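You operate a simulated robot arm through the tools that you are given. There is no shell and no other tool.

The job below is to be done with a simulated robot arm. You get a single attempt, and the scene is never put back.

Task
Clamp the sliding terminal home and fix the cable end in the gland.
Fine: rail clamp knob and gland knob each left in the green band; do not strip the threads.

Only the result counts: the job must be done as asked and must still hold three seconds after the hand-in. Knocking over, shifting, dropping, spilling or breaking anything else fails it.

Robot
A 6-joint arm with a two-finger parallel gripper, fixed in place. Base frame: the origin is on the floor under the middle of its stand, x ahead of it, y to its left, z up; the work surface is at about z = 0.76. Lengths are in m, angles in degrees, forces in N, time in s.
With the tool pointing down near the work surface it reaches from about 0.24 to 0.66 m from the base axis. Its first joint turns from -166.0 to 166.0 degrees. Payload 1.57 kg.
The tool frame sits at the grasp point between the pads (the TCP): z along the fingers, y along the line on which they close. The tips reach 0.03 m beyond it. Largest opening 0.11 m; finger width 0.024, thickness 0.012; the body of the gripper, 0.048 by 0.112 m, starts 0.078 m behind the TCP.
Orientation is told as [roll, pitch, yaw] about the base's x, y, z axes, in that order, counted from this pose: with the fingers straight down and closing along the base's y, the tool's x points along the base's -x, its y along +y and its z along -z.

Tools
- The arm moves only by the tool step_arm. Its argument "moves" is a list of rows, each an object of numbers (a shift or turn left out is 0, a gripper value left out holds the last): "x", "y", "z": the shift along the base's x, y, z in cm; "ax", "ay", "az": the turn, a rotation vector about the base's x, y, z in degrees. In form: [{"x": .., "y": .., "z": .., "ax": .., "ay": .., "az": ..}, ...]. A call has 1 to 20 rows; each row is the pose to reach, as a shift and turn from the pose commanded when the call began. "grip" is the finger opening in cm, from 0 to 11, set as the call begins (left out, the last holds). Each row takes 0.2 s and may step no farther than 0.05 m and 8.6 degrees from the row before; otherwise, or with a gripper value out of range, the whole call is refused. A pose out of reach is approached as far as the arm can. The call stops where the force on the tool passes 50 N (or 10 N more than at its start, if that is more) or the arm is blocked; 0.2 s more then pass. The fingers move at their own pace (about 0.108 m/s each) and stop on an object; they squeeze with about 38 N. The grip force told is the motor's: it shows also when the fingers shut on nothing. Time passes only in rows, and 0.2 s behind the last, so rows that repeat a pose let the fingers close. It gives the time, the measured TCP pose, the force on the tool (base axes), the opening and the grip force at its end, in the units of the frame above (readings bear some noise), with the torque about the TCP (base axes, N m) and any sound that the robot's microphone picked up.
- Cameras (640 x 400 px; columns grow to the right, rows downward): "scene" is fixed at [0.048, -0.649, 1.3508]; the picture's right is [0.89, -0.45, 0.00], its down [-0.21, -0.41, -0.89] and it looks along [0.40, 0.79, -0.45] (base axes); focal length 317 px, centre (320, 200). "wrist" rides on the gripper at [0.07, 0.016, -0.141] in the tool frame; the picture's right is [-0.23, 0.97, 0.00], its down [-0.85, -0.20, -0.48] and it looks along [-0.47, -0.11, 0.88] (tool axes); focal length 222 px, centre (320, 200). There is no depth. A picture from a camera that has moved, and an enlarged one, comes with that camera's place and axes in the base frame and with its lens.
- get_image(camera): a new picture of that camera. It takes no simulated time.
- slide_trunk(by): moves the trunk up (or, below 0, down) by that many m; the arm rides with it, the base frame stays. It gives what a move gives, with no picture.
- enlarge(camera, box): a new picture of the part [left, top, right, bottom] of that camera's present view, enlarged. It takes no simulated time.
- finish_job(): hands the job in; it is judged then, once.

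Nothing tells you positions but the pictures and the camera data. Unless the task says otherwise, let go and move clear before handing in.

The tools are called after "Emit:" as name(argument=value, ...) on one line, values as JSON. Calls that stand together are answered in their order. step_arm: Moves the arm, as the interface text tells. Its arguments: {"type":"object","properties":{"moves":{"type":"array","items":{"type":"object","properties":{"x":{"type":"number"},"y":{"type":"number"},"z":{"type":"number"},"ax":{"type":"number"},"ay":{"type":"number"},"az":{"type":"number"}}}},"grip":{"type":"number"}},"required":["moves"]} The other tools are called the same way: slide_trunk (by) moves the trunk up or down; get_image (camera) takes a picture; enlarge (camera, box) takes an enlarged picture of a part of a camera's view; finish_job () hands the job in.

At the start:

```text
time_s: 0.0
tool_pos: [0.5384, -0.0598, 1.1084]
ee_rot: [0.0, 0.0, 0.0]
wrist_force: [0.9, 0.0, 0.6]
ft_torque: [-0.01, -0.02, 0.01]
grip_width: 0.1097
finger_force: 0.0
trunk travel left (down, up): [-0.225, 0.365]
```

scene: 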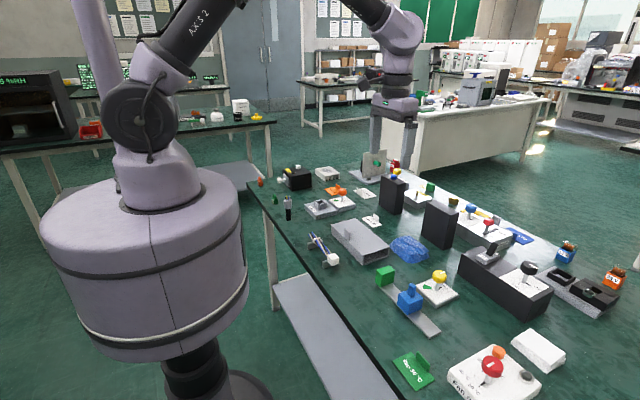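
wrist: 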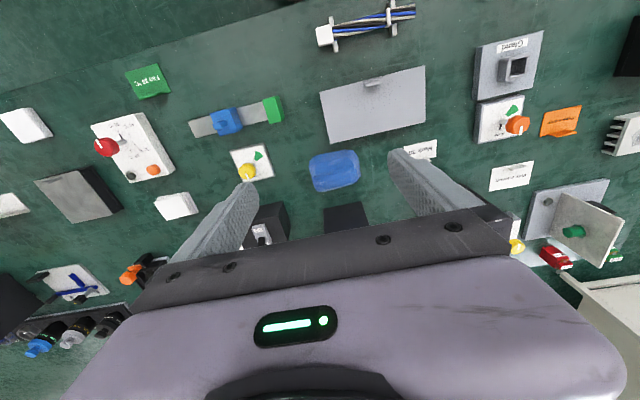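

The bench is cluttered; I see a rail with a blue slider and green end stop, a yellow knob on a white base beside it, and a "gland" block with an orange knob and a cable with a white end nearby. I'll enlarge the pictures to identify things before moving.

Emit:
enlarge(camera="wrist", box=[180, 80, 340, 200])

Emit:
enlarge(camera="wrist", box=[440, 10, 640, 200])

Emit:
enlarge(camera="scene", box=[290, 170, 480, 290])

Emit:
enlarge(camera="scene", box=[350, 240, 480, 350])

Emit:
enlarge(camera="wrist", box=[290, 0, 450, 100])

Emit:
enlarge(camera="wrist", box=[80, 50, 220, 200])

```text
3.33 times, centred on (260, 140) of wrist
camera zoom: at [0.47, -0.0439, 1.2504], right [0.23, 0.97, 0.0], down [0.85, -0.2, 0.48], along [0.47, -0.11, -0.88], focal length 740 px, centre (520, 400)
```

zoom: 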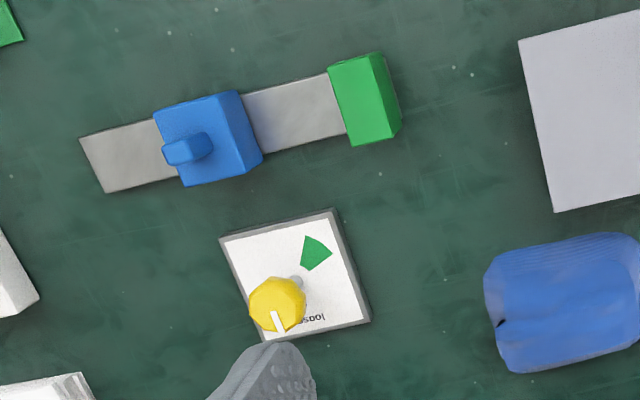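

```text
2.11 times, centred on (540, 105) of wrist
camera zoom: at [0.47, -0.0439, 1.2504], right [0.23, 0.97, 0.0], down [0.85, -0.2, 0.48], along [0.47, -0.11, -0.88], focal length 468 px, centre (-143, 400)
```

zoom: 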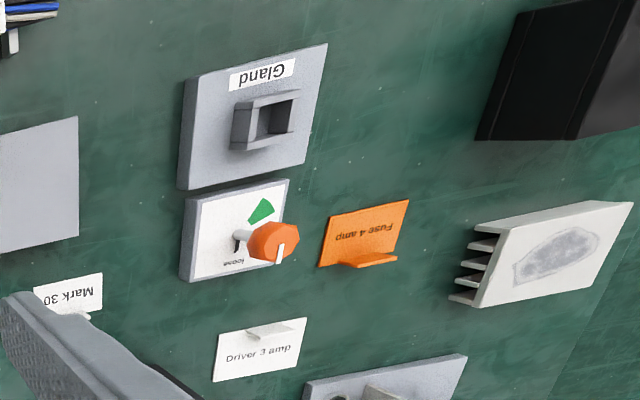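

```text
3.33 times, centred on (385, 230) of scene
camera zoom: at [0.048, -0.649, 1.3508], right [0.89, -0.45, 0.0], down [-0.21, -0.41, -0.89], along [0.4, 0.79, -0.45], focal length 1058 px, centre (103, 100)
```

zoom: 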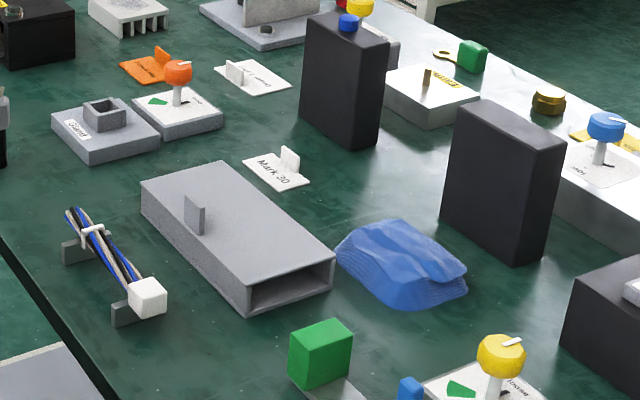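

```text
3.64 times, centred on (415, 295) of scene
camera zoom: at [0.048, -0.649, 1.3508], right [0.89, -0.45, 0.0], down [-0.21, -0.41, -0.89], along [0.4, 0.79, -0.45], focal length 1154 px, centre (-26, -146)
```

zoom: 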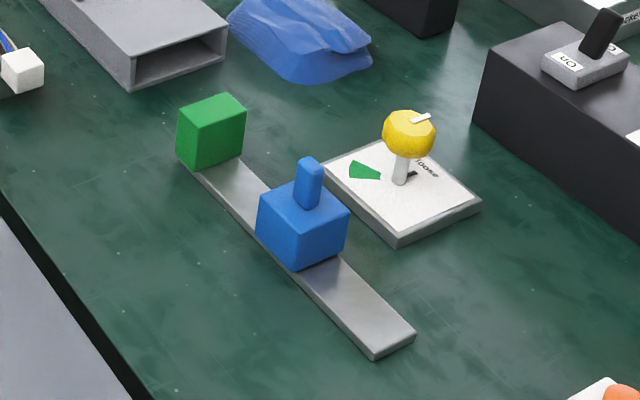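

```text
4.00 times, centred on (370, 50) of wrist
camera zoom: at [0.47, -0.0439, 1.2504], right [0.23, 0.97, 0.0], down [0.85, -0.2, 0.48], along [0.47, -0.11, -0.88], focal length 888 px, centre (120, 800)
```

zoom: 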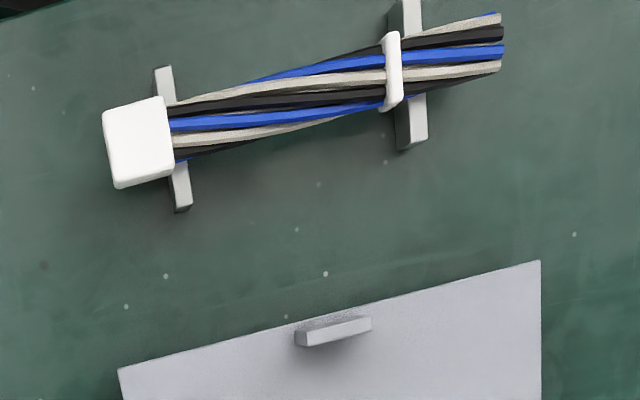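

```text
2.67 times, centred on (150, 125) of wrist
camera zoom: at [0.47, -0.0439, 1.2504], right [0.23, 0.97, 0.0], down [0.85, -0.2, 0.48], along [0.47, -0.11, -0.88], focal length 592 px, centre (773, 400)
```

zoom: 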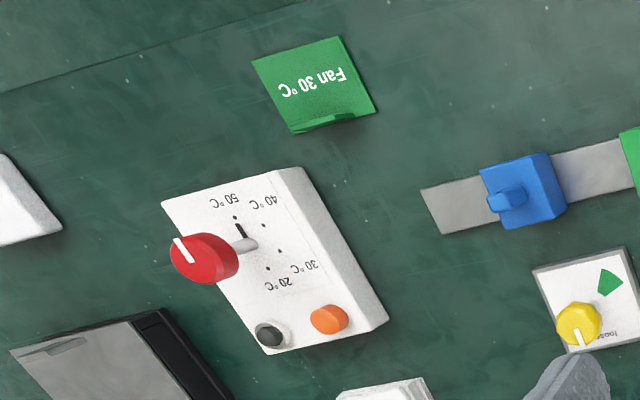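

The parts: blue slider on a grey rail with the green stop at its +y end (slider about (0.50,-0.24)), yellow clamp knob about (0.60,-0.23), gland pocket about (0.53,0.29) with orange knob about (0.62,0.29), and the cable with a white plug about (0.41,-0.02). I'll first move over the rail for a closer look.

Emit:
step_arm(moves=[{"x": -0.8, "y": -3.5, "z": -2.5}, {"x": -1.6, "y": -7, "z": -5}, {"x": -2.4, "y": -10.5, "z": -7.5}, {"x": -3.2, "y": -14, "z": -10}, {"x": -3.8, "y": -17.8, "z": -12.8}, {"x": -3.8, "y": -17.8, "z": -12.8}], grip=6)

Emit:
get_image(camera="wrist")

```text
time_s: 1.4
tool_pos: [0.5004, -0.2383, 0.9801]
ee_rot: [0.0, -0.1, 0.1]
wrist_force: [0.6, -0.4, -0.8]
ft_torque: [0.01, 0.01, 0.0]
grip_width: 0.06
finger_force: 0.1
trunk travel left (down, up): [-0.225, 0.365]
```

```text
taken
camera wrist: at [0.4312, -0.222, 1.1222], right [0.23, 0.97, 0.0], down [0.85, -0.2, 0.48], along [0.47, -0.11, -0.88], focal length 222 px, centre (320, 200)
```

wrist: 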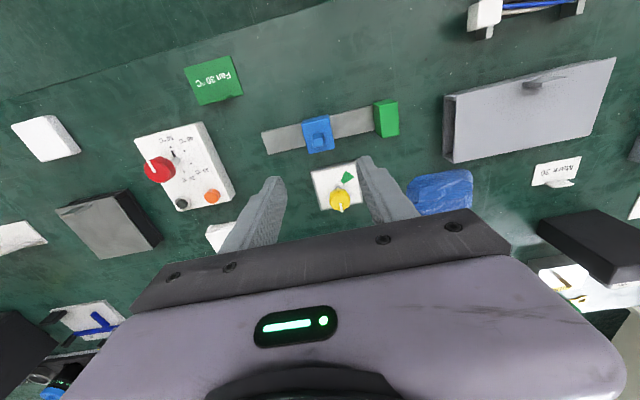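

Emit:
enlarge(camera="wrist", box=[250, 90, 410, 220])

Emit:
enlarge(camera="scene", box=[360, 240, 460, 340])

```text
3.08 times, centred on (330, 155) of wrist
camera zoom: at [0.4312, -0.222, 1.1222], right [0.23, 0.97, 0.0], down [0.85, -0.2, 0.48], along [0.47, -0.11, -0.88], focal length 684 px, centre (289, 338)
```

zoom: 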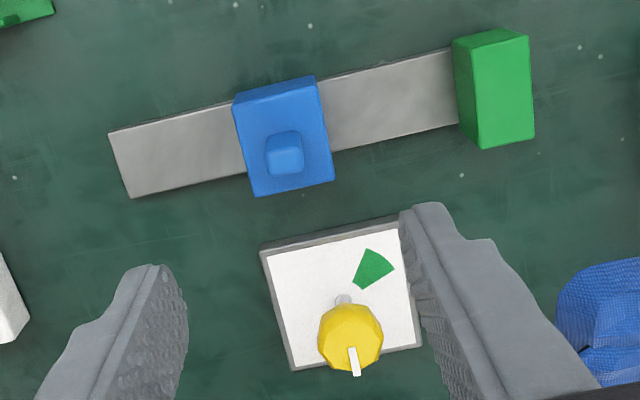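

```text
4.00 times, centred on (410, 290) of scene
camera zoom: at [0.048, -0.649, 1.3508], right [0.89, -0.45, 0.0], down [-0.21, -0.41, -0.89], along [0.4, 0.79, -0.45], focal length 1270 px, centre (-40, -160)
```

zoom: 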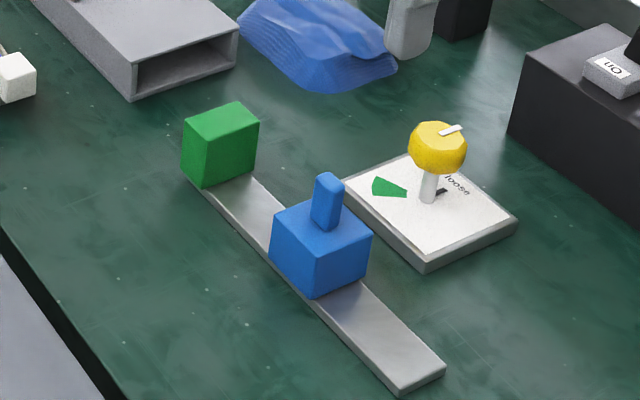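

The slider sits on the rail at y about -0.24 with a handle topping out at z about 0.834; the green stop face is about 6 cm further in +y and its top is near z 0.80. I'll grip the handle with the tips just above the slider's top, then slide it.

Emit:
step_arm(moves=[{"z": -4.5, "y": -0.1}, {"z": -9, "y": -0.1}, {"z": -12.5, "y": -0.1}, {"z": -13.7, "y": -0.1}, {"z": -13.7, "y": -0.1}], grip=5)

Emit:
enlarge(camera="scene", box=[360, 220, 480, 340])

Emit:
get_image(camera="wrist")

```text
time_s: 2.6
tool_pos: [0.5003, -0.2385, 0.8431]
ee_rot: [0.0, -0.1, 0.0]
wrist_force: [0.6, 0.4, 0.7]
ft_torque: [0.01, 0.01, 0.03]
grip_width: 0.0502
finger_force: 0.0
trunk travel left (down, up): [-0.225, 0.365]
```

```text
3.33 times, centred on (420, 280) of scene
camera zoom: at [0.048, -0.649, 1.3508], right [0.89, -0.45, 0.0], down [-0.21, -0.41, -0.89], along [0.4, 0.79, -0.45], focal length 1058 px, centre (-13, -67)
```

zoom: 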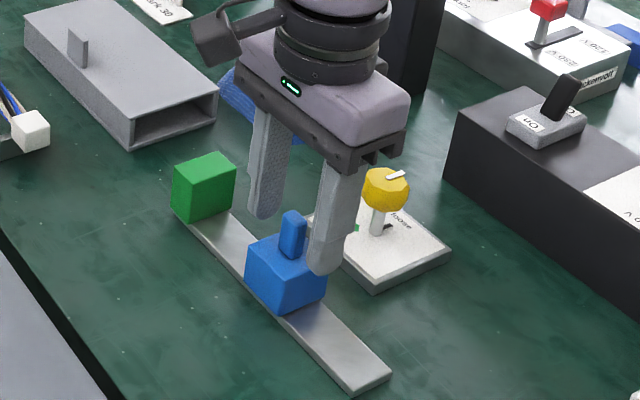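

```text
taken
camera wrist: at [0.4324, -0.2228, 0.985], right [0.23, 0.97, 0.0], down [0.85, -0.2, 0.48], along [0.47, -0.11, -0.88], focal length 222 px, centre (320, 200)
```

wrist: 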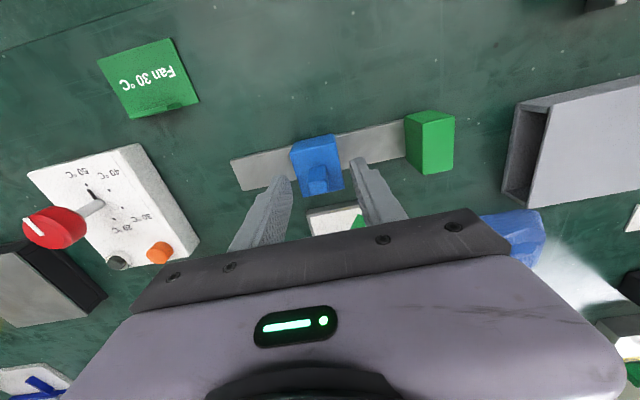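

Emit:
enlarge(camera="wrist", box=[220, 100, 420, 240])

```text
2.86 times, centred on (320, 170) of wrist
camera zoom: at [0.4324, -0.2228, 0.985], right [0.23, 0.97, 0.0], down [0.85, -0.2, 0.48], along [0.47, -0.11, -0.88], focal length 635 px, centre (320, 286)
```

zoom: 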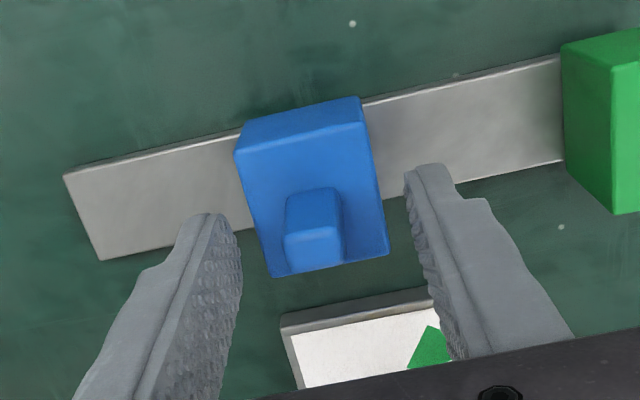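

Emit:
step_arm(moves=[{"y": -0.15}, {"y": -0.15}, {"y": -0.15}, {"y": -0.15}], grip=0.5)

```text
time_s: 3.6
tool_pos: [0.5018, -0.2393, 0.843]
ee_rot: [0.0, -0.1, 0.0]
wrist_force: [1.3, -0.4, -0.8]
ft_torque: [-0.04, -0.22, 0.01]
grip_width: 0.0151
finger_force: 30.9
trunk travel left (down, up): [-0.225, 0.365]
```

The handle is gripped (15 mm). Now sliding it toward +y, watching the force.

Emit:
step_arm(moves=[{"y": 0.5}, {"y": 1}, {"y": 1.5}, {"y": 2}, {"y": 2.5}, {"y": 3}, {"y": 3.5}, {"y": 4}, {"y": 4.5}])

Emit:
enlarge(camera="wrist", box=[220, 100, 420, 240])

```text
time_s: 5.6
tool_pos: [0.5016, -0.1948, 0.8425]
ee_rot: [0.0, -0.1, -0.1]
wrist_force: [5.9, -1.3, 3.0]
ft_torque: [-0.06, -0.42, -0.02]
grip_width: 0.0155
finger_force: 31.2
trunk travel left (down, up): [-0.225, 0.365]
```

```text
2.86 times, centred on (320, 170) of wrist
camera zoom: at [0.4324, -0.1792, 0.9852], right [0.23, 0.97, 0.0], down [0.85, -0.2, 0.48], along [0.47, -0.11, -0.88], focal length 635 px, centre (320, 286)
```

zoom: 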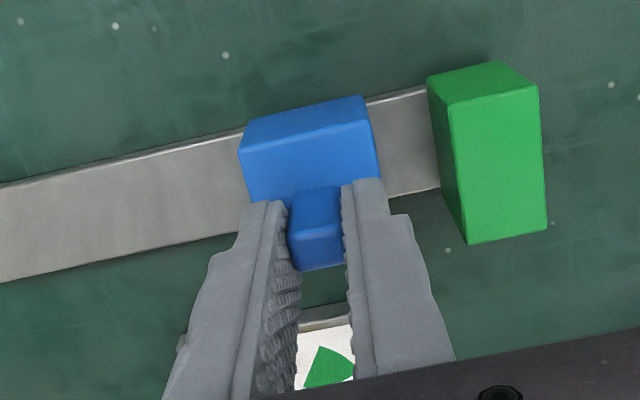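

Emit:
step_arm(moves=[{"y": 0.4}, {"y": 0.8}, {"y": 1.1}, {"y": 1.3}, {"y": 1.3}])

Emit:
enlarge(camera="wrist", box=[260, 110, 420, 220])

```text
time_s: 6.8
tool_pos: [0.5016, -0.1825, 0.8433]
ee_rot: [0.0, -0.1, -0.1]
wrist_force: [8.0, 0.6, 6.3]
ft_torque: [-0.02, -0.33, 0.0]
grip_width: 0.0156
finger_force: 31.0
trunk travel left (down, up): [-0.225, 0.365]
```

```text
3.64 times, centred on (340, 165) of wrist
camera zoom: at [0.4323, -0.1664, 0.9852], right [0.23, 0.97, 0.0], down [0.85, -0.2, 0.48], along [0.47, -0.11, -0.88], focal length 808 px, centre (247, 327)
```

zoom: 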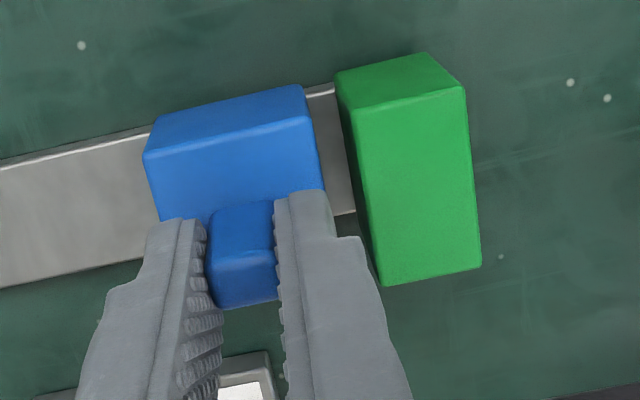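

Emit:
step_arm(moves=[{"y": 0.2}, {"y": 0.4}, {"y": 0.5}, {"y": 0.6}, {"y": 0.7}, {"y": 0.8}, {"y": 0.8}])

Emit:
enlarge(camera="wrist", box=[260, 110, 420, 220])

```text
time_s: 8.4
tool_pos: [0.5015, -0.174, 0.8431]
ee_rot: [0.2, -0.1, 0.0]
wrist_force: [5.3, -5.4, 6.5]
ft_torque: [-0.17, -0.04, -0.01]
grip_width: 0.0152
finger_force: 31.4
trunk travel left (down, up): [-0.225, 0.365]
```

```text
3.64 times, centred on (340, 165) of wrist
camera zoom: at [0.4324, -0.159, 0.9852], right [0.23, 0.97, 0.0], down [0.85, -0.2, 0.48], along [0.47, -0.11, -0.88], focal length 808 px, centre (247, 327)
```

zoom: 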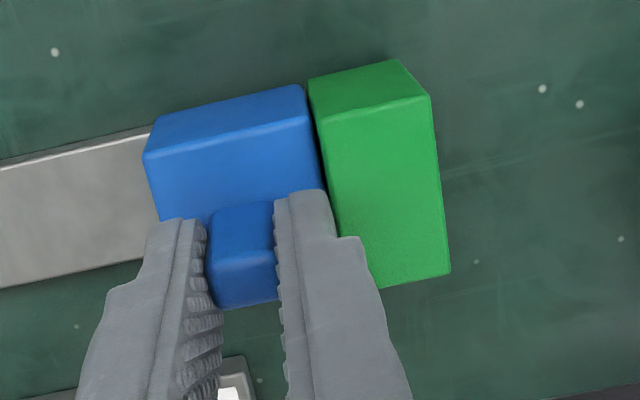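

Emit:
step_arm(moves=[{"y": 0.1}, {"y": 0.2}, {"y": 0.25}, {"y": 0.25}])

Emit:
enlarge(camera="wrist", box=[260, 110, 420, 220])

```text
time_s: 9.4
tool_pos: [0.5013, -0.1743, 0.8423]
ee_rot: [0.1, -0.1, 0.0]
wrist_force: [3.0, -28.8, 9.5]
ft_torque: [-0.67, -0.08, -0.02]
grip_width: 0.0151
finger_force: 30.8
trunk travel left (down, up): [-0.225, 0.365]
```

```text
3.64 times, centred on (340, 165) of wrist
camera zoom: at [0.4321, -0.1584, 0.9851], right [0.23, 0.97, 0.0], down [0.85, -0.2, 0.48], along [0.47, -0.11, -0.88], focal length 808 px, centre (247, 327)
```

zoom: 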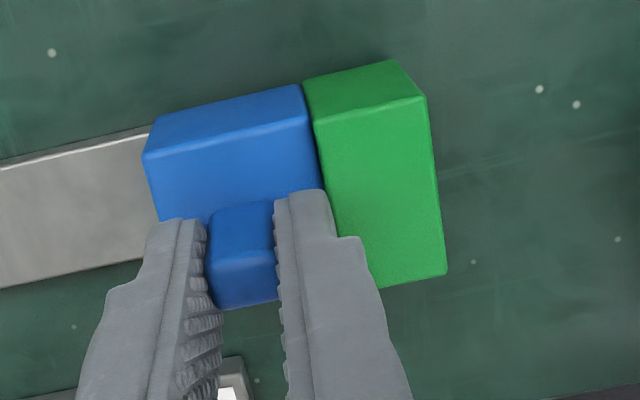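

The slider is home against the green stop with about 29 N contact. I'll open while still pressing so it isn't pulled back, then lift clear and look.

Emit:
step_arm(moves=[{}, {}, {"y": -0.3}, {"y": -0.3, "z": 2}, {"y": -0.3, "z": 5}, {"y": -0.3, "z": 9}], grip=4)

Emit:
get_image(camera="wrist")

Emit:
enlarge(camera="scene", box=[360, 220, 480, 340])

```text
time_s: 10.8
tool_pos: [0.5006, -0.1749, 0.9353]
ee_rot: [0.0, 0.0, 0.0]
wrist_force: [0.2, 0.6, 0.0]
ft_torque: [0.01, -0.02, 0.0]
grip_width: 0.0399
finger_force: 0.2
trunk travel left (down, up): [-0.225, 0.365]
```

```text
taken
camera wrist: at [0.4317, -0.1591, 1.076], right [0.23, 0.97, 0.0], down [0.85, -0.2, 0.48], along [0.47, -0.11, -0.88], focal length 222 px, centre (320, 200)
```

wrist: 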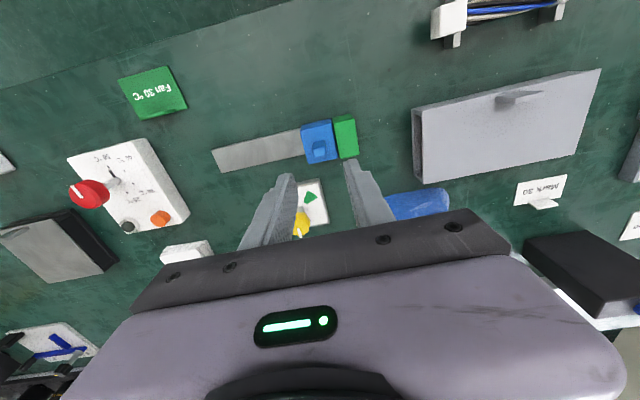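

```text
3.33 times, centred on (420, 280) of scene
camera zoom: at [0.048, -0.649, 1.3508], right [0.89, -0.45, 0.0], down [-0.21, -0.41, -0.89], along [0.4, 0.79, -0.45], focal length 1058 px, centre (-13, -67)
```

zoom: 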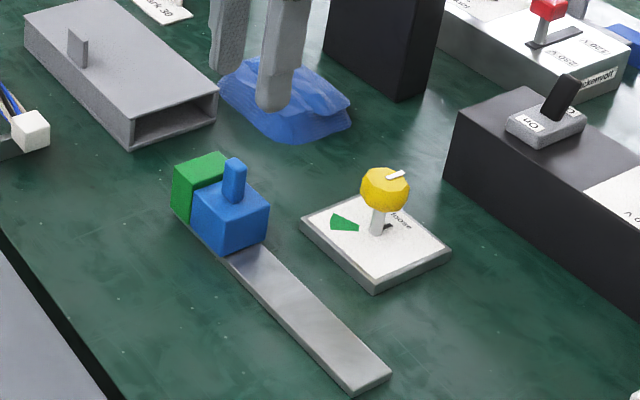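

The slider rests against the stop. Next I'll get a closer view of the yellow clamp dial to read the pointer, "loose" mark and green band.

Emit:
step_arm(moves=[{"y": -3}, {"x": 1, "y": -6, "z": -1}, {"x": 1, "y": -6, "z": -1}], grip=9)

Emit:
enlarge(camera="wrist", box=[260, 120, 420, 230])

```text
time_s: 11.6
tool_pos: [0.5102, -0.2344, 0.9244]
ee_rot: [0.0, -0.1, 0.0]
wrist_force: [-0.6, -1.5, 0.6]
ft_torque: [-0.02, 0.02, -0.01]
grip_width: 0.0902
finger_force: 0.0
trunk travel left (down, up): [-0.225, 0.365]
```

```text
3.64 times, centred on (340, 175) of wrist
camera zoom: at [0.4416, -0.2196, 1.0657], right [0.23, 0.97, 0.0], down [0.85, -0.2, 0.48], along [0.47, -0.11, -0.88], focal length 808 px, centre (247, 291)
```

zoom: 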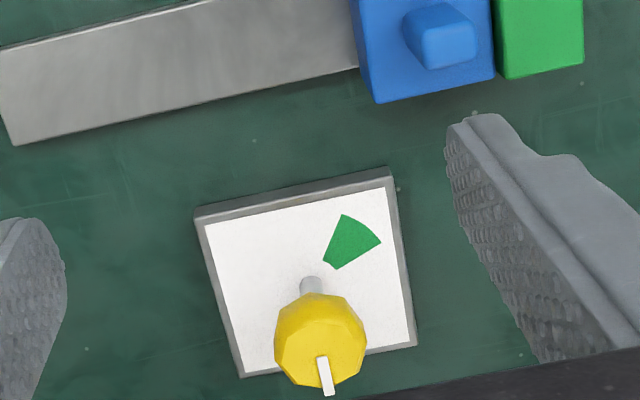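

Emit:
enlarge(camera="scene", box=[410, 260, 460, 310])

Emit:
enlarge(camera="scene", box=[300, 170, 370, 220])

```text
8.00 times, centred on (435, 285) of scene
camera zoom: at [0.048, -0.649, 1.3508], right [0.89, -0.45, 0.0], down [-0.21, -0.41, -0.89], along [0.4, 0.79, -0.45], focal length 2539 px, centre (-600, -480)
```

zoom: 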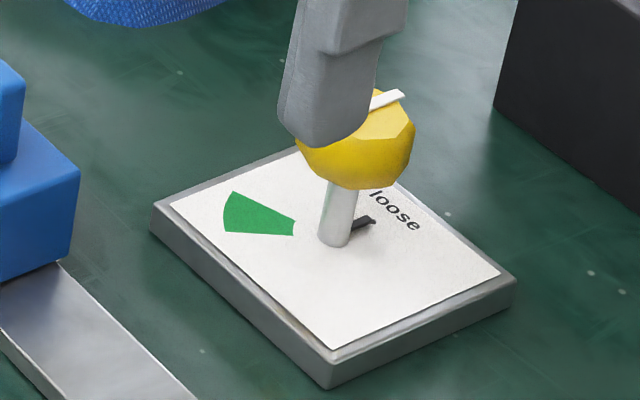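

```text
8.00 times, centred on (335, 195) of scene
camera zoom: at [0.048, -0.649, 1.3508], right [0.89, -0.45, 0.0], down [-0.21, -0.41, -0.89], along [0.4, 0.79, -0.45], focal length 2539 px, centre (200, 240)
```

zoom: 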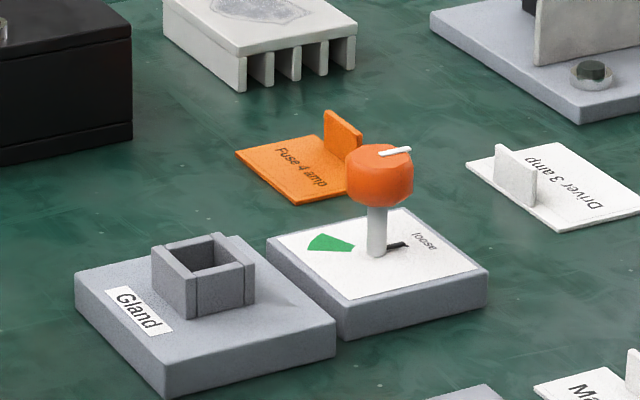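

The black lever at the shaft base and the white bar on the knob both point at "loose" (+x); the green band lies at about 114–148° seen from above. The knob axis is about (0.6016,-0.2297). I'll move above it and check before descending.

Emit:
step_arm(moves=[{"x": 4.5, "y": 0.2}, {"x": 9.1, "y": 0.45}, {"x": 9.1, "y": 0.45, "z": -3}, {"x": 9.1, "y": 0.45, "z": -5}, {"x": 9.1, "y": 0.45, "z": -5}], grip=6)

Emit:
enlarge(camera="wrist", box=[220, 80, 420, 230])

Emit:
enlarge(camera="scene", box=[390, 230, 490, 310])

```text
time_s: 12.8
tool_pos: [0.6018, -0.2297, 0.8731]
ee_rot: [0.0, 0.0, -0.1]
wrist_force: [-0.8, 0.4, -0.1]
ft_torque: [0.04, 0.01, -0.03]
grip_width: 0.06
finger_force: 0.1
trunk travel left (down, up): [-0.225, 0.365]
```

```text
2.67 times, centred on (320, 155) of wrist
camera zoom: at [0.5331, -0.2141, 1.0149], right [0.23, 0.97, 0.0], down [0.85, -0.2, 0.48], along [0.47, -0.11, -0.88], focal length 592 px, centre (320, 320)
```

zoom: 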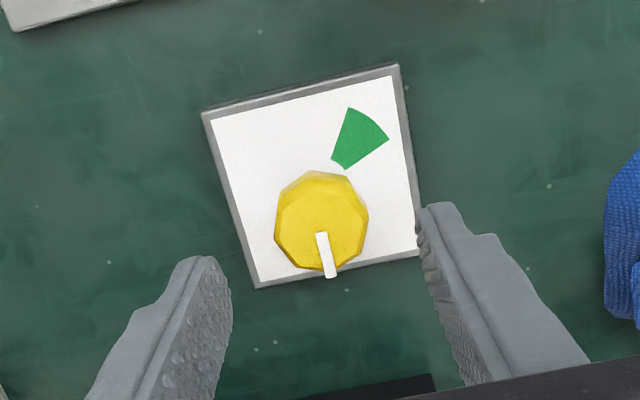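

```text
5.00 times, centred on (440, 270) of scene
camera zoom: at [0.048, -0.649, 1.3508], right [0.89, -0.45, 0.0], down [-0.21, -0.41, -0.89], along [0.4, 0.79, -0.45], focal length 1587 px, centre (-280, -150)
```

zoom: 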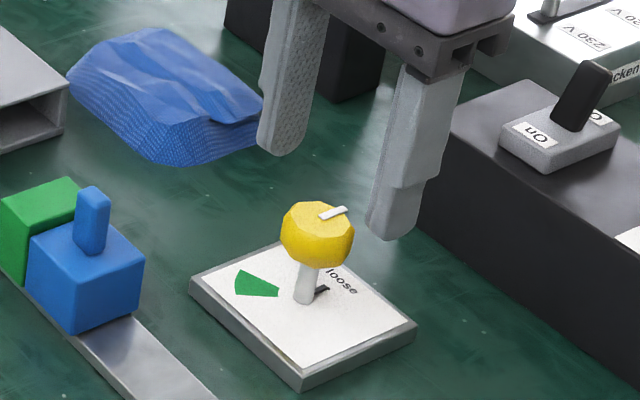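

Emit:
step_arm(moves=[{"z": -2.5}, {"z": -4}, {"z": -5.1}, {"z": -5.1}])

Emit:
step_arm(moves=[{}, {}, {}, {}], grip=1)

Emit:
enlarge(camera="scene", box=[390, 230, 490, 310])

```text
time_s: 13.8
tool_pos: [0.6025, -0.2293, 0.8235]
ee_rot: [0.0, 0.1, 0.0]
wrist_force: [-1.2, 0.2, -1.1]
ft_torque: [0.02, -0.02, -0.01]
grip_width: 0.06
finger_force: 0.0
trunk travel left (down, up): [-0.225, 0.365]
```

```text
time_s: 14.8
tool_pos: [0.6021, -0.227, 0.8228]
ee_rot: [0.0, 0.0, 0.0]
wrist_force: [0.1, 11.0, -2.5]
ft_torque: [0.32, -0.31, -0.03]
grip_width: 0.0336
finger_force: 41.4
trunk travel left (down, up): [-0.225, 0.365]
```

```text
5.00 times, centred on (440, 270) of scene
camera zoom: at [0.048, -0.649, 1.3508], right [0.89, -0.45, 0.0], down [-0.21, -0.41, -0.89], along [0.4, 0.79, -0.45], focal length 1587 px, centre (-280, -150)
```

zoom: 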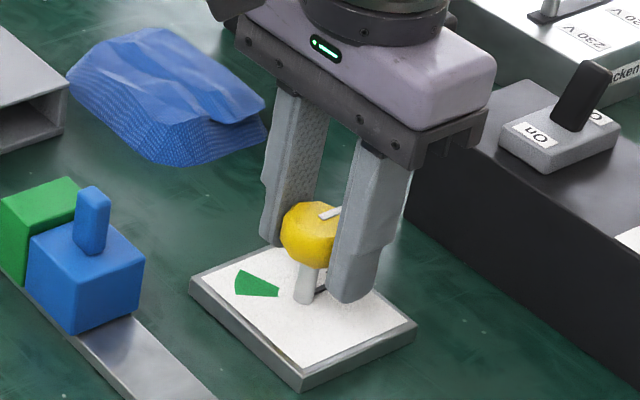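

The knob is held; it sits about 2.5 mm to +y of my command, so I'll recentre and then try a small clockwise turn while watching torque.

Emit:
step_arm(moves=[{"y": 0.25}, {"y": 0.25}, {"y": 0.25, "az": -4}, {"y": 0.25, "az": -8}, {"y": 0.25, "az": -12}, {"y": 0.25, "az": -16}, {"y": 0.25, "az": -20}, {"y": 0.25, "az": -20}])

Emit:
enlarge(camera="scene", box=[415, 255, 465, 305])

```text
time_s: 16.6
tool_pos: [0.6026, -0.2306, 0.8226]
ee_rot: [0.1, -0.1, -20.1]
wrist_force: [1.2, -26.1, 2.2]
ft_torque: [-0.42, 0.24, 0.5]
grip_width: 0.0336
finger_force: 41.3
trunk travel left (down, up): [-0.225, 0.365]
```

```text
8.00 times, centred on (440, 280) of scene
camera zoom: at [0.048, -0.649, 1.3508], right [0.89, -0.45, 0.0], down [-0.21, -0.41, -0.89], along [0.4, 0.79, -0.45], focal length 2539 px, centre (-640, -440)
```

zoom: 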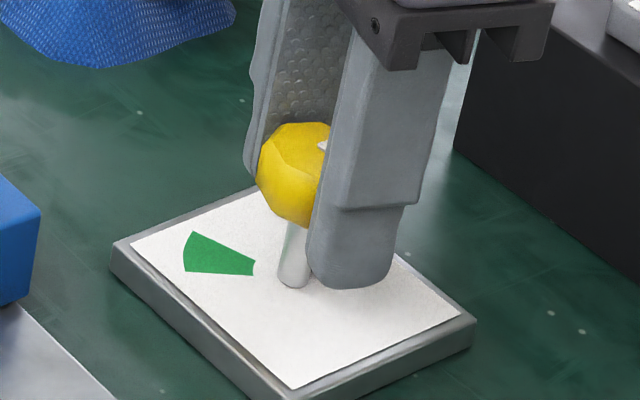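

Emit:
enlarge(camera="wrist", box=[240, 100, 400, 220])

Emit:
enlarge(camera="scene", box=[425, 258, 450, 283])

```text
3.33 times, centred on (320, 160) of wrist
camera zoom: at [0.5429, -0.1912, 0.9645], right [0.55, 0.84, 0.0], down [0.73, -0.48, 0.48], along [0.4, -0.26, -0.88], focal length 740 px, centre (320, 333)
```

zoom: 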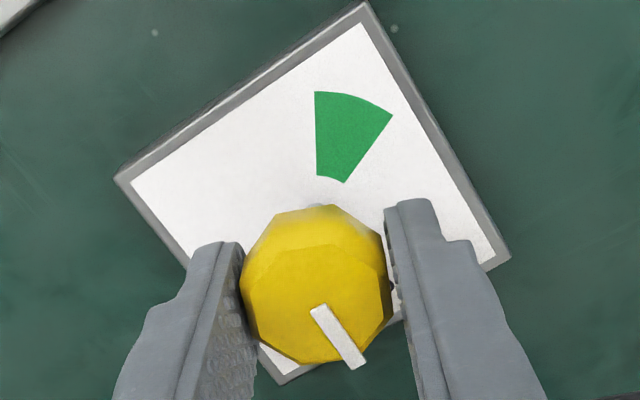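

```text
16.00 times, centred on (438, 270) of scene
camera zoom: at [0.048, -0.649, 1.3508], right [0.89, -0.45, 0.0], down [-0.21, -0.41, -0.89], along [0.4, 0.79, -0.45], focal length 5079 px, centre (-1560, -928)
```

zoom: 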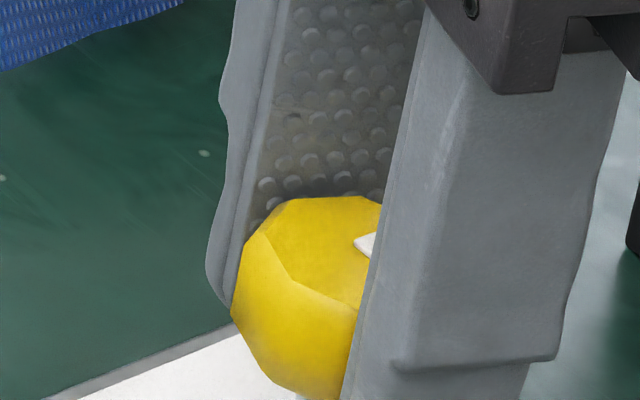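

The white pointer is still at "loose" although the gripper turned 20° clockwise: the fingers slipped, so clockwise is blocked. I'll try the other way (toward the green band the short way) gently and see whether the knob follows.

Emit:
step_arm(moves=[{"y": -0.2, "az": 4}, {"y": -0.2, "az": 8}, {"y": -0.2, "az": 12}, {"y": -0.2, "az": 16}, {"y": -0.2, "az": 20}, {"y": -0.2, "az": 20}])

Emit:
enlarge(camera="wrist", box=[240, 100, 400, 220])

```text
time_s: 18.0
tool_pos: [0.603, -0.2281, 0.8229]
ee_rot: [0.1, -0.1, 0.0]
wrist_force: [6.9, -0.7, 9.4]
ft_torque: [0.35, 0.35, -0.01]
grip_width: 0.0338
finger_force: 41.9
trunk travel left (down, up): [-0.225, 0.365]
```

```text
3.33 times, centred on (320, 160) of wrist
camera zoom: at [0.5333, -0.2135, 0.9645], right [0.23, 0.97, 0.0], down [0.85, -0.2, 0.48], along [0.47, -0.11, -0.88], focal length 740 px, centre (320, 333)
```

zoom: 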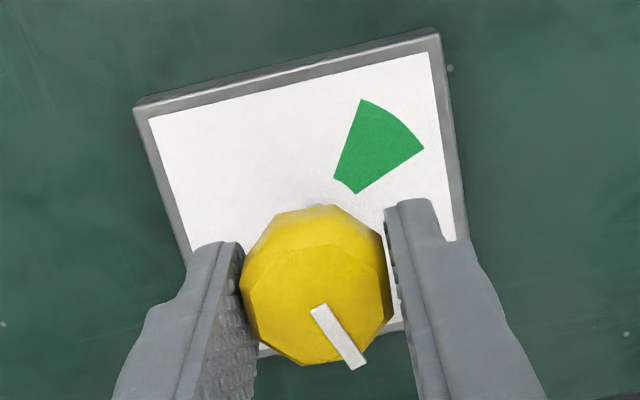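

The knob followed freely counter-clockwise (pointer now at about +20°), so the loose stop is on the clockwise side and the band is reached counter-clockwise. I'll keep turning in modest steps, watching torque.

Emit:
step_arm(moves=[{"az": 5}, {"az": 10}, {"az": 15}, {"az": 20}, {"az": 25}, {"az": 30}, {"az": 35}, {"az": 40}, {"az": 40}])

Emit:
enlarge(camera="wrist", box=[240, 100, 400, 220])

```text
time_s: 20.0
tool_pos: [0.6019, -0.228, 0.8226]
ee_rot: [0.1, -0.1, 40.1]
wrist_force: [1.3, 24.9, 3.1]
ft_torque: [0.86, -0.54, -0.05]
grip_width: 0.0334
finger_force: 41.9
trunk travel left (down, up): [-0.225, 0.365]
```

```text
3.33 times, centred on (320, 160) of wrist
camera zoom: at [0.5389, -0.2605, 0.9646], right [-0.45, 0.89, 0.0], down [0.78, 0.4, 0.48], along [0.43, 0.22, -0.88], focal length 740 px, centre (320, 333)
```

zoom: 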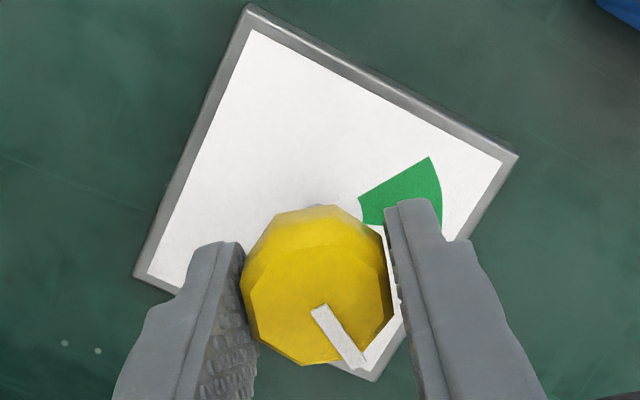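

Emit:
step_arm(moves=[{"y": 0.2, "az": 4}, {"x": -0.05, "y": 0.22, "az": 8}, {"x": -0.08, "y": 0.25, "az": 14}, {"x": -0.1, "y": 0.27, "az": 20}, {"x": -0.15, "y": 0.3, "az": 26}, {"x": -0.2, "y": 0.3, "az": 32}, {"x": -0.2, "y": 0.3, "az": 38}, {"x": -0.2, "y": 0.3, "az": 38}])

Emit:
enlarge(camera="wrist", box=[240, 100, 400, 220])

```text
time_s: 21.8
tool_pos: [0.6009, -0.2267, 0.824]
ee_rot: [0.0, 0.0, 78.0]
wrist_force: [9.0, -1.6, 4.6]
ft_torque: [-0.83, -0.1, 0.05]
grip_width: 0.0336
finger_force: 41.1
trunk travel left (down, up): [-0.225, 0.365]
```

```text
3.33 times, centred on (320, 160) of wrist
camera zoom: at [0.571, -0.2921, 0.9645], right [-0.91, 0.42, 0.0], down [0.37, 0.8, 0.48], along [0.2, 0.43, -0.88], focal length 740 px, centre (320, 333)
```

zoom: 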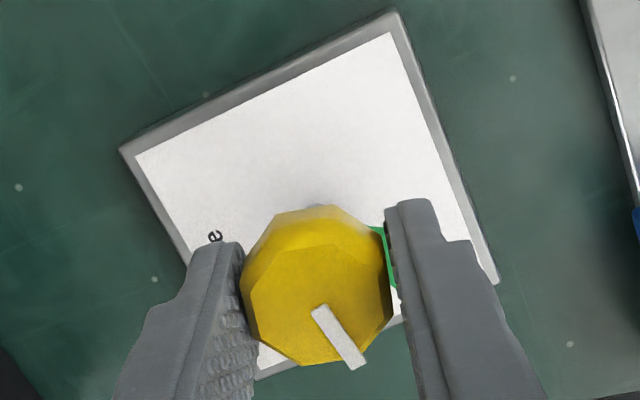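

Emit:
step_arm(moves=[{"x": -0.05, "az": 4}, {"x": -0.05, "az": 8}, {"x": -0.1, "az": 12}, {"x": -0.1, "az": 16}, {"x": -0.1, "az": 20}, {"x": -0.1, "az": 20}])

Emit:
enlarge(camera="wrist", box=[240, 100, 400, 220])

Emit:
enlarge(camera="scene", box=[415, 255, 465, 305])

```text
time_s: 23.2
tool_pos: [0.5985, -0.2263, 0.823]
ee_rot: [0.0, 0.1, 98.1]
wrist_force: [13.7, -4.5, 10.8]
ft_torque: [0.1, -0.07, 0.04]
grip_width: 0.0335
finger_force: 42.2
trunk travel left (down, up): [-0.225, 0.365]
```

```text
3.33 times, centred on (320, 160) of wrist
camera zoom: at [0.5942, -0.2986, 0.9645], right [-1.0, 0.09, 0.0], down [0.08, 0.87, 0.48], along [0.04, 0.48, -0.88], focal length 740 px, centre (320, 333)
```

zoom: 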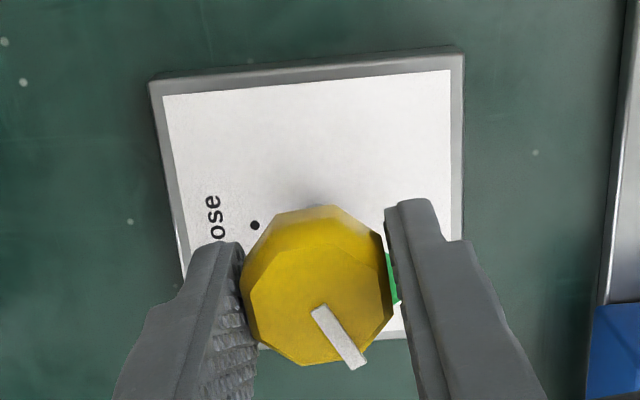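

```text
8.00 times, centred on (440, 280) of scene
camera zoom: at [0.048, -0.649, 1.3508], right [0.89, -0.45, 0.0], down [-0.21, -0.41, -0.89], along [0.4, 0.79, -0.45], focal length 2539 px, centre (-640, -440)
```

zoom: 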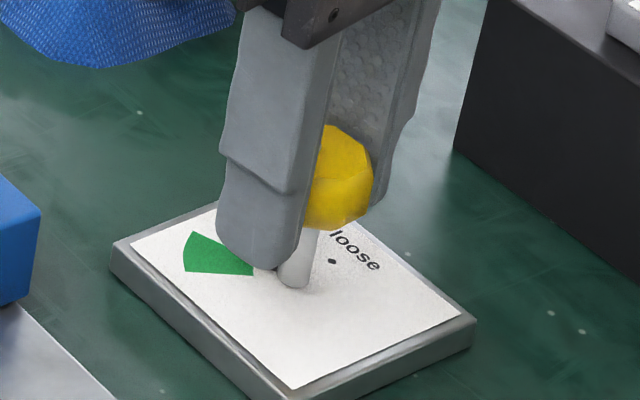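

Emit:
step_arm(moves=[{"x": -0.05, "az": 3}, {"x": -0.1, "az": 6}, {"x": -0.1, "az": 9}, {"x": -0.1, "az": 12}, {"x": -0.1, "az": 12}])

Emit:
enlarge(camera="wrist", box=[240, 100, 400, 220])

```text
time_s: 24.4
tool_pos: [0.5998, -0.2268, 0.8226]
ee_rot: [0.0, 0.1, 110.1]
wrist_force: [23.6, -6.0, 15.3]
ft_torque: [0.41, -0.12, 0.07]
grip_width: 0.0337
finger_force: 41.7
trunk travel left (down, up): [-0.225, 0.365]
```

```text
3.33 times, centred on (320, 160) of wrist
camera zoom: at [0.6087, -0.2984, 0.9645], right [-0.99, -0.12, 0.0], down [-0.11, 0.87, 0.48], along [-0.06, 0.47, -0.88], focal length 740 px, centre (320, 333)
```

zoom: 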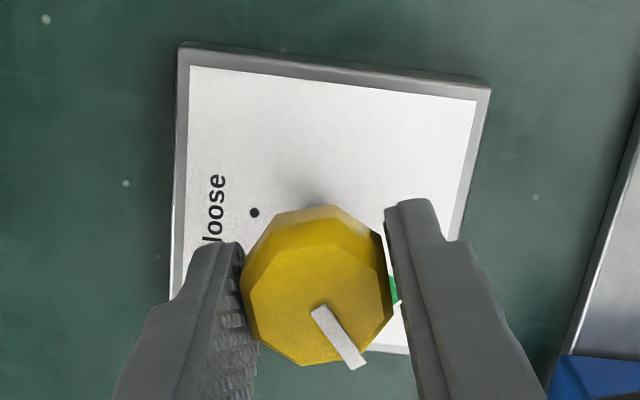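

The pointer is at about 129–130°, mid green band, with no resisting torque. I'll relieve the side load and open, then lift and inspect whether it stays.

Emit:
step_arm(moves=[{"x": 0.2, "y": -0.05}, {"x": 0.2, "y": -0.05}])

Emit:
step_arm(moves=[{}, {}, {}, {"z": 2}, {"z": 6}, {"z": 10}], grip=6)

Emit:
enlarge(camera="wrist", box=[220, 60, 420, 220])

Emit:
enlarge(camera="scene", box=[415, 255, 465, 305])

```text
time_s: 25.0
tool_pos: [0.6, -0.2269, 0.8225]
ee_rot: [0.2, 0.1, 110.0]
wrist_force: [10.7, -2.8, 18.5]
ft_torque: [-0.8, -0.21, 0.0]
grip_width: 0.0338
finger_force: 41.4
trunk travel left (down, up): [-0.225, 0.365]
```

```text
time_s: 26.4
tool_pos: [0.5997, -0.2263, 0.922]
ee_rot: [0.0, 0.0, 110.0]
wrist_force: [0.4, -0.1, -0.2]
ft_torque: [-0.03, 0.01, -0.01]
grip_width: 0.0601
finger_force: 0.0
trunk travel left (down, up): [-0.225, 0.365]
```

```text
2.50 times, centred on (320, 140) of wrist
camera zoom: at [0.6089, -0.298, 1.0645], right [-0.99, -0.12, 0.0], down [-0.1, 0.87, 0.48], along [-0.06, 0.48, -0.88], focal length 555 px, centre (320, 350)
```

zoom: 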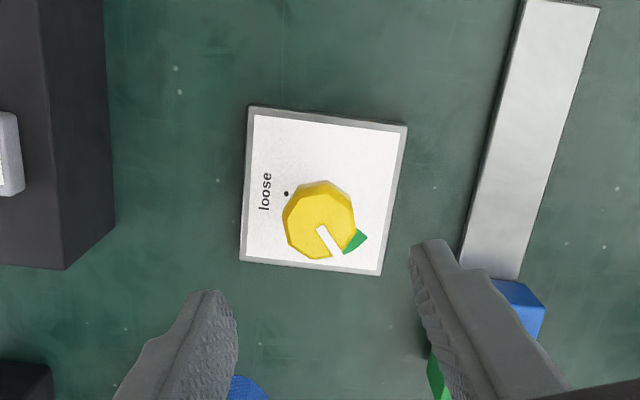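

```text
8.00 times, centred on (440, 280) of scene
camera zoom: at [0.048, -0.649, 1.3508], right [0.89, -0.45, 0.0], down [-0.21, -0.41, -0.89], along [0.4, 0.79, -0.45], focal length 2539 px, centre (-640, -440)
```

zoom: 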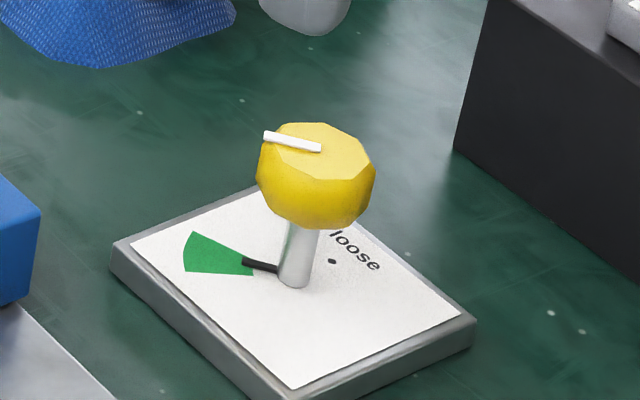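

The clamp lever now rests mid green band. Next I'll raise, turn the wrist back and move over near the cable to view it and the gland up close.

Emit:
step_arm(moves=[{"x": -1, "y": 1, "z": 3, "az": -6.9}, {"x": -2, "y": 2, "z": 6, "az": -13.8}, {"x": -4, "y": 4, "z": 9, "az": -20.7}, {"x": -6, "y": 6, "z": 10, "az": -27.6}, {"x": -8, "y": 8, "z": 10, "az": -34.5}, {"x": -10, "y": 10, "z": 10, "az": -41.4}, {"x": -12, "y": 12, "z": 10, "az": -48.3}, {"x": -14, "y": 14, "z": 10, "az": -55.2}, {"x": -16, "y": 16, "z": 10, "az": -62.1}, {"x": -18, "y": 18, "z": 10, "az": -69}, {"x": -20, "y": 20, "z": 10, "az": -75.9}, {"x": -22, "y": 22, "z": 10, "az": -82.8}, {"x": -24, "y": 24, "z": 10, "az": -89.7}, {"x": -25.5, "y": 26, "z": 10, "az": -96.6}, {"x": -27, "y": 27.6, "z": 10, "az": -103.5}, {"x": -27, "y": 27.6, "z": 10, "az": -110}, {"x": -27, "y": 27.6, "z": 10, "az": -110}], grip=9)

Emit:
get_image(camera="wrist")

Emit:
enlarge(camera="scene", box=[350, 230, 460, 330])

```text
time_s: 30.0
tool_pos: [0.3301, 0.0493, 1.0224]
ee_rot: [0.1, 0.1, -0.1]
wrist_force: [-0.6, -0.1, -0.4]
ft_torque: [0.01, 0.01, -0.01]
grip_width: 0.09
finger_force: 0.0
trunk travel left (down, up): [-0.225, 0.365]
```

```text
taken
camera wrist: at [0.2609, 0.0648, 1.1644], right [0.23, 0.97, 0.0], down [0.85, -0.2, 0.48], along [0.47, -0.11, -0.88], focal length 222 px, centre (320, 200)
```

wrist: 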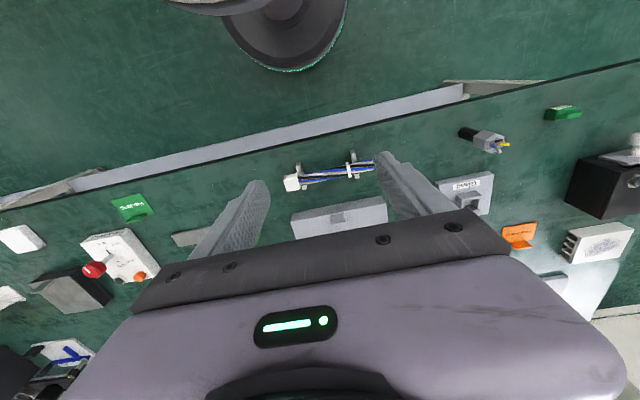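

```text
4.00 times, centred on (405, 280) of scene
camera zoom: at [0.048, -0.649, 1.3508], right [0.89, -0.45, 0.0], down [-0.21, -0.41, -0.89], along [0.4, 0.79, -0.45], focal length 1270 px, centre (-20, -120)
```

zoom: 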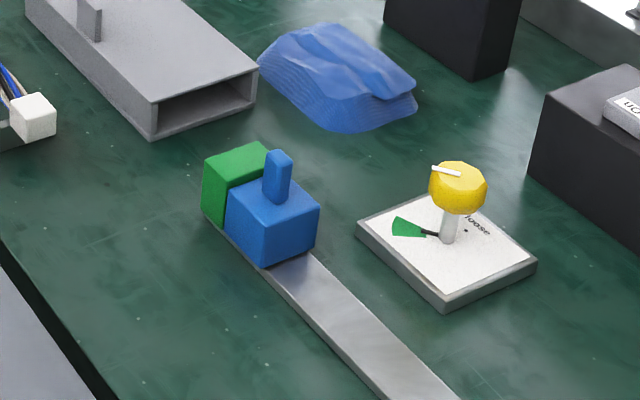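

Emit:
enlarge(camera="wrist", box=[440, 90, 600, 220])

Emit:
enlarge(camera="wrist", box=[270, 140, 390, 220])

Emit:
enlarge(camera="scene", box=[250, 160, 350, 230])

Emit:
enlarge(camera="scene", box=[295, 220, 355, 280])

```text
3.08 times, centred on (520, 155) of wrist
camera zoom: at [0.2609, 0.0648, 1.1644], right [0.23, 0.97, 0.0], down [0.85, -0.2, 0.48], along [0.47, -0.11, -0.88], focal length 684 px, centre (-295, 338)
```

zoom: 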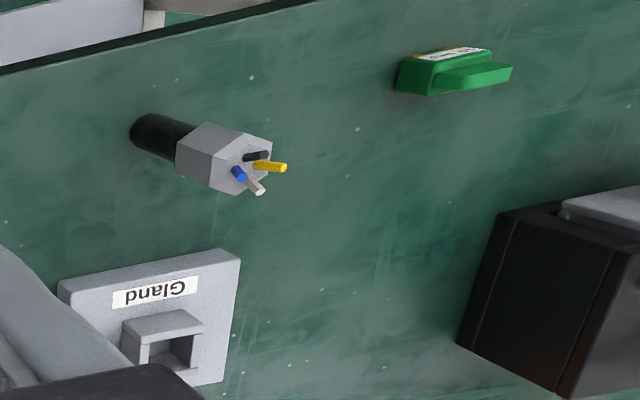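

```text
5.00 times, centred on (330, 180) of wrist
camera zoom: at [0.2609, 0.0648, 1.1644], right [0.23, 0.97, 0.0], down [0.85, -0.2, 0.48], along [0.47, -0.11, -0.88], focal length 1111 px, centre (270, 300)
```

zoom: 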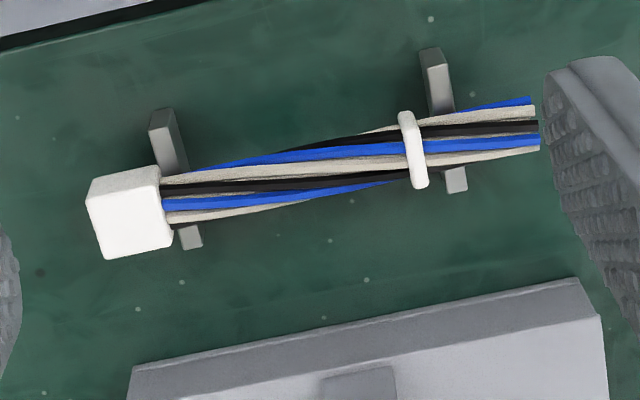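

```text
5.71 times, centred on (300, 195) of scene
camera zoom: at [0.048, -0.649, 1.3508], right [0.89, -0.45, 0.0], down [-0.21, -0.41, -0.89], along [0.4, 0.79, -0.45], focal length 1814 px, centre (434, 229)
```

zoom: 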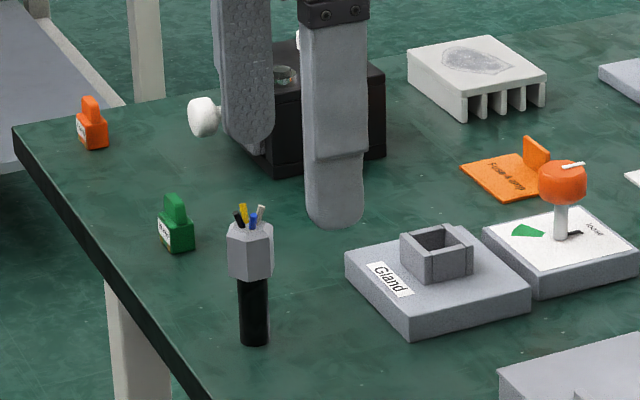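

```text
6.67 times, centred on (325, 250) of scene
camera zoom: at [0.048, -0.649, 1.3508], right [0.89, -0.45, 0.0], down [-0.21, -0.41, -0.89], along [0.4, 0.79, -0.45], focal length 2116 px, centre (287, -133)
```

zoom: 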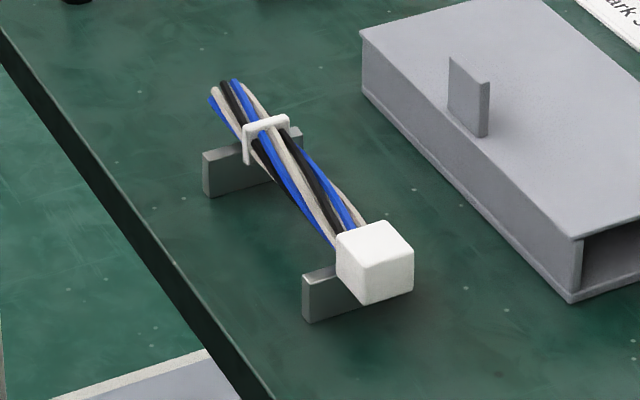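

There are two candidate "cable ends": a lying wire bundle with a white connector, and a standing black sheath with a grey hex nut and stripped cores right beside the gland. I'll take a closer look at the standing one and the gland pocket to decide.

Emit:
step_arm(moves=[{"x": -1, "y": 4}, {"x": -2, "y": 8}, {"x": -3, "y": 12}, {"x": -4, "y": 16}, {"x": -4, "y": 18, "z": -2}, {"x": -4, "y": 18, "z": -2}], grip=11)

Emit:
get_image(camera="wrist")

```text
time_s: 31.4
tool_pos: [0.2901, 0.2294, 1.0035]
ee_rot: [0.2, -0.1, 0.0]
wrist_force: [0.2, -0.2, -0.2]
ft_torque: [0.0, -0.02, 0.01]
grip_width: 0.1102
finger_force: 0.1
trunk travel left (down, up): [-0.225, 0.365]
```

```text
taken
camera wrist: at [0.221, 0.2448, 1.1448], right [0.23, 0.97, 0.0], down [0.85, -0.2, 0.48], along [0.47, -0.11, -0.88], focal length 222 px, centre (320, 200)
```

wrist: 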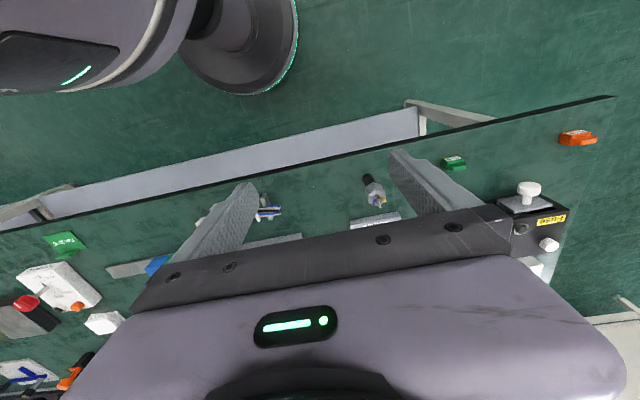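

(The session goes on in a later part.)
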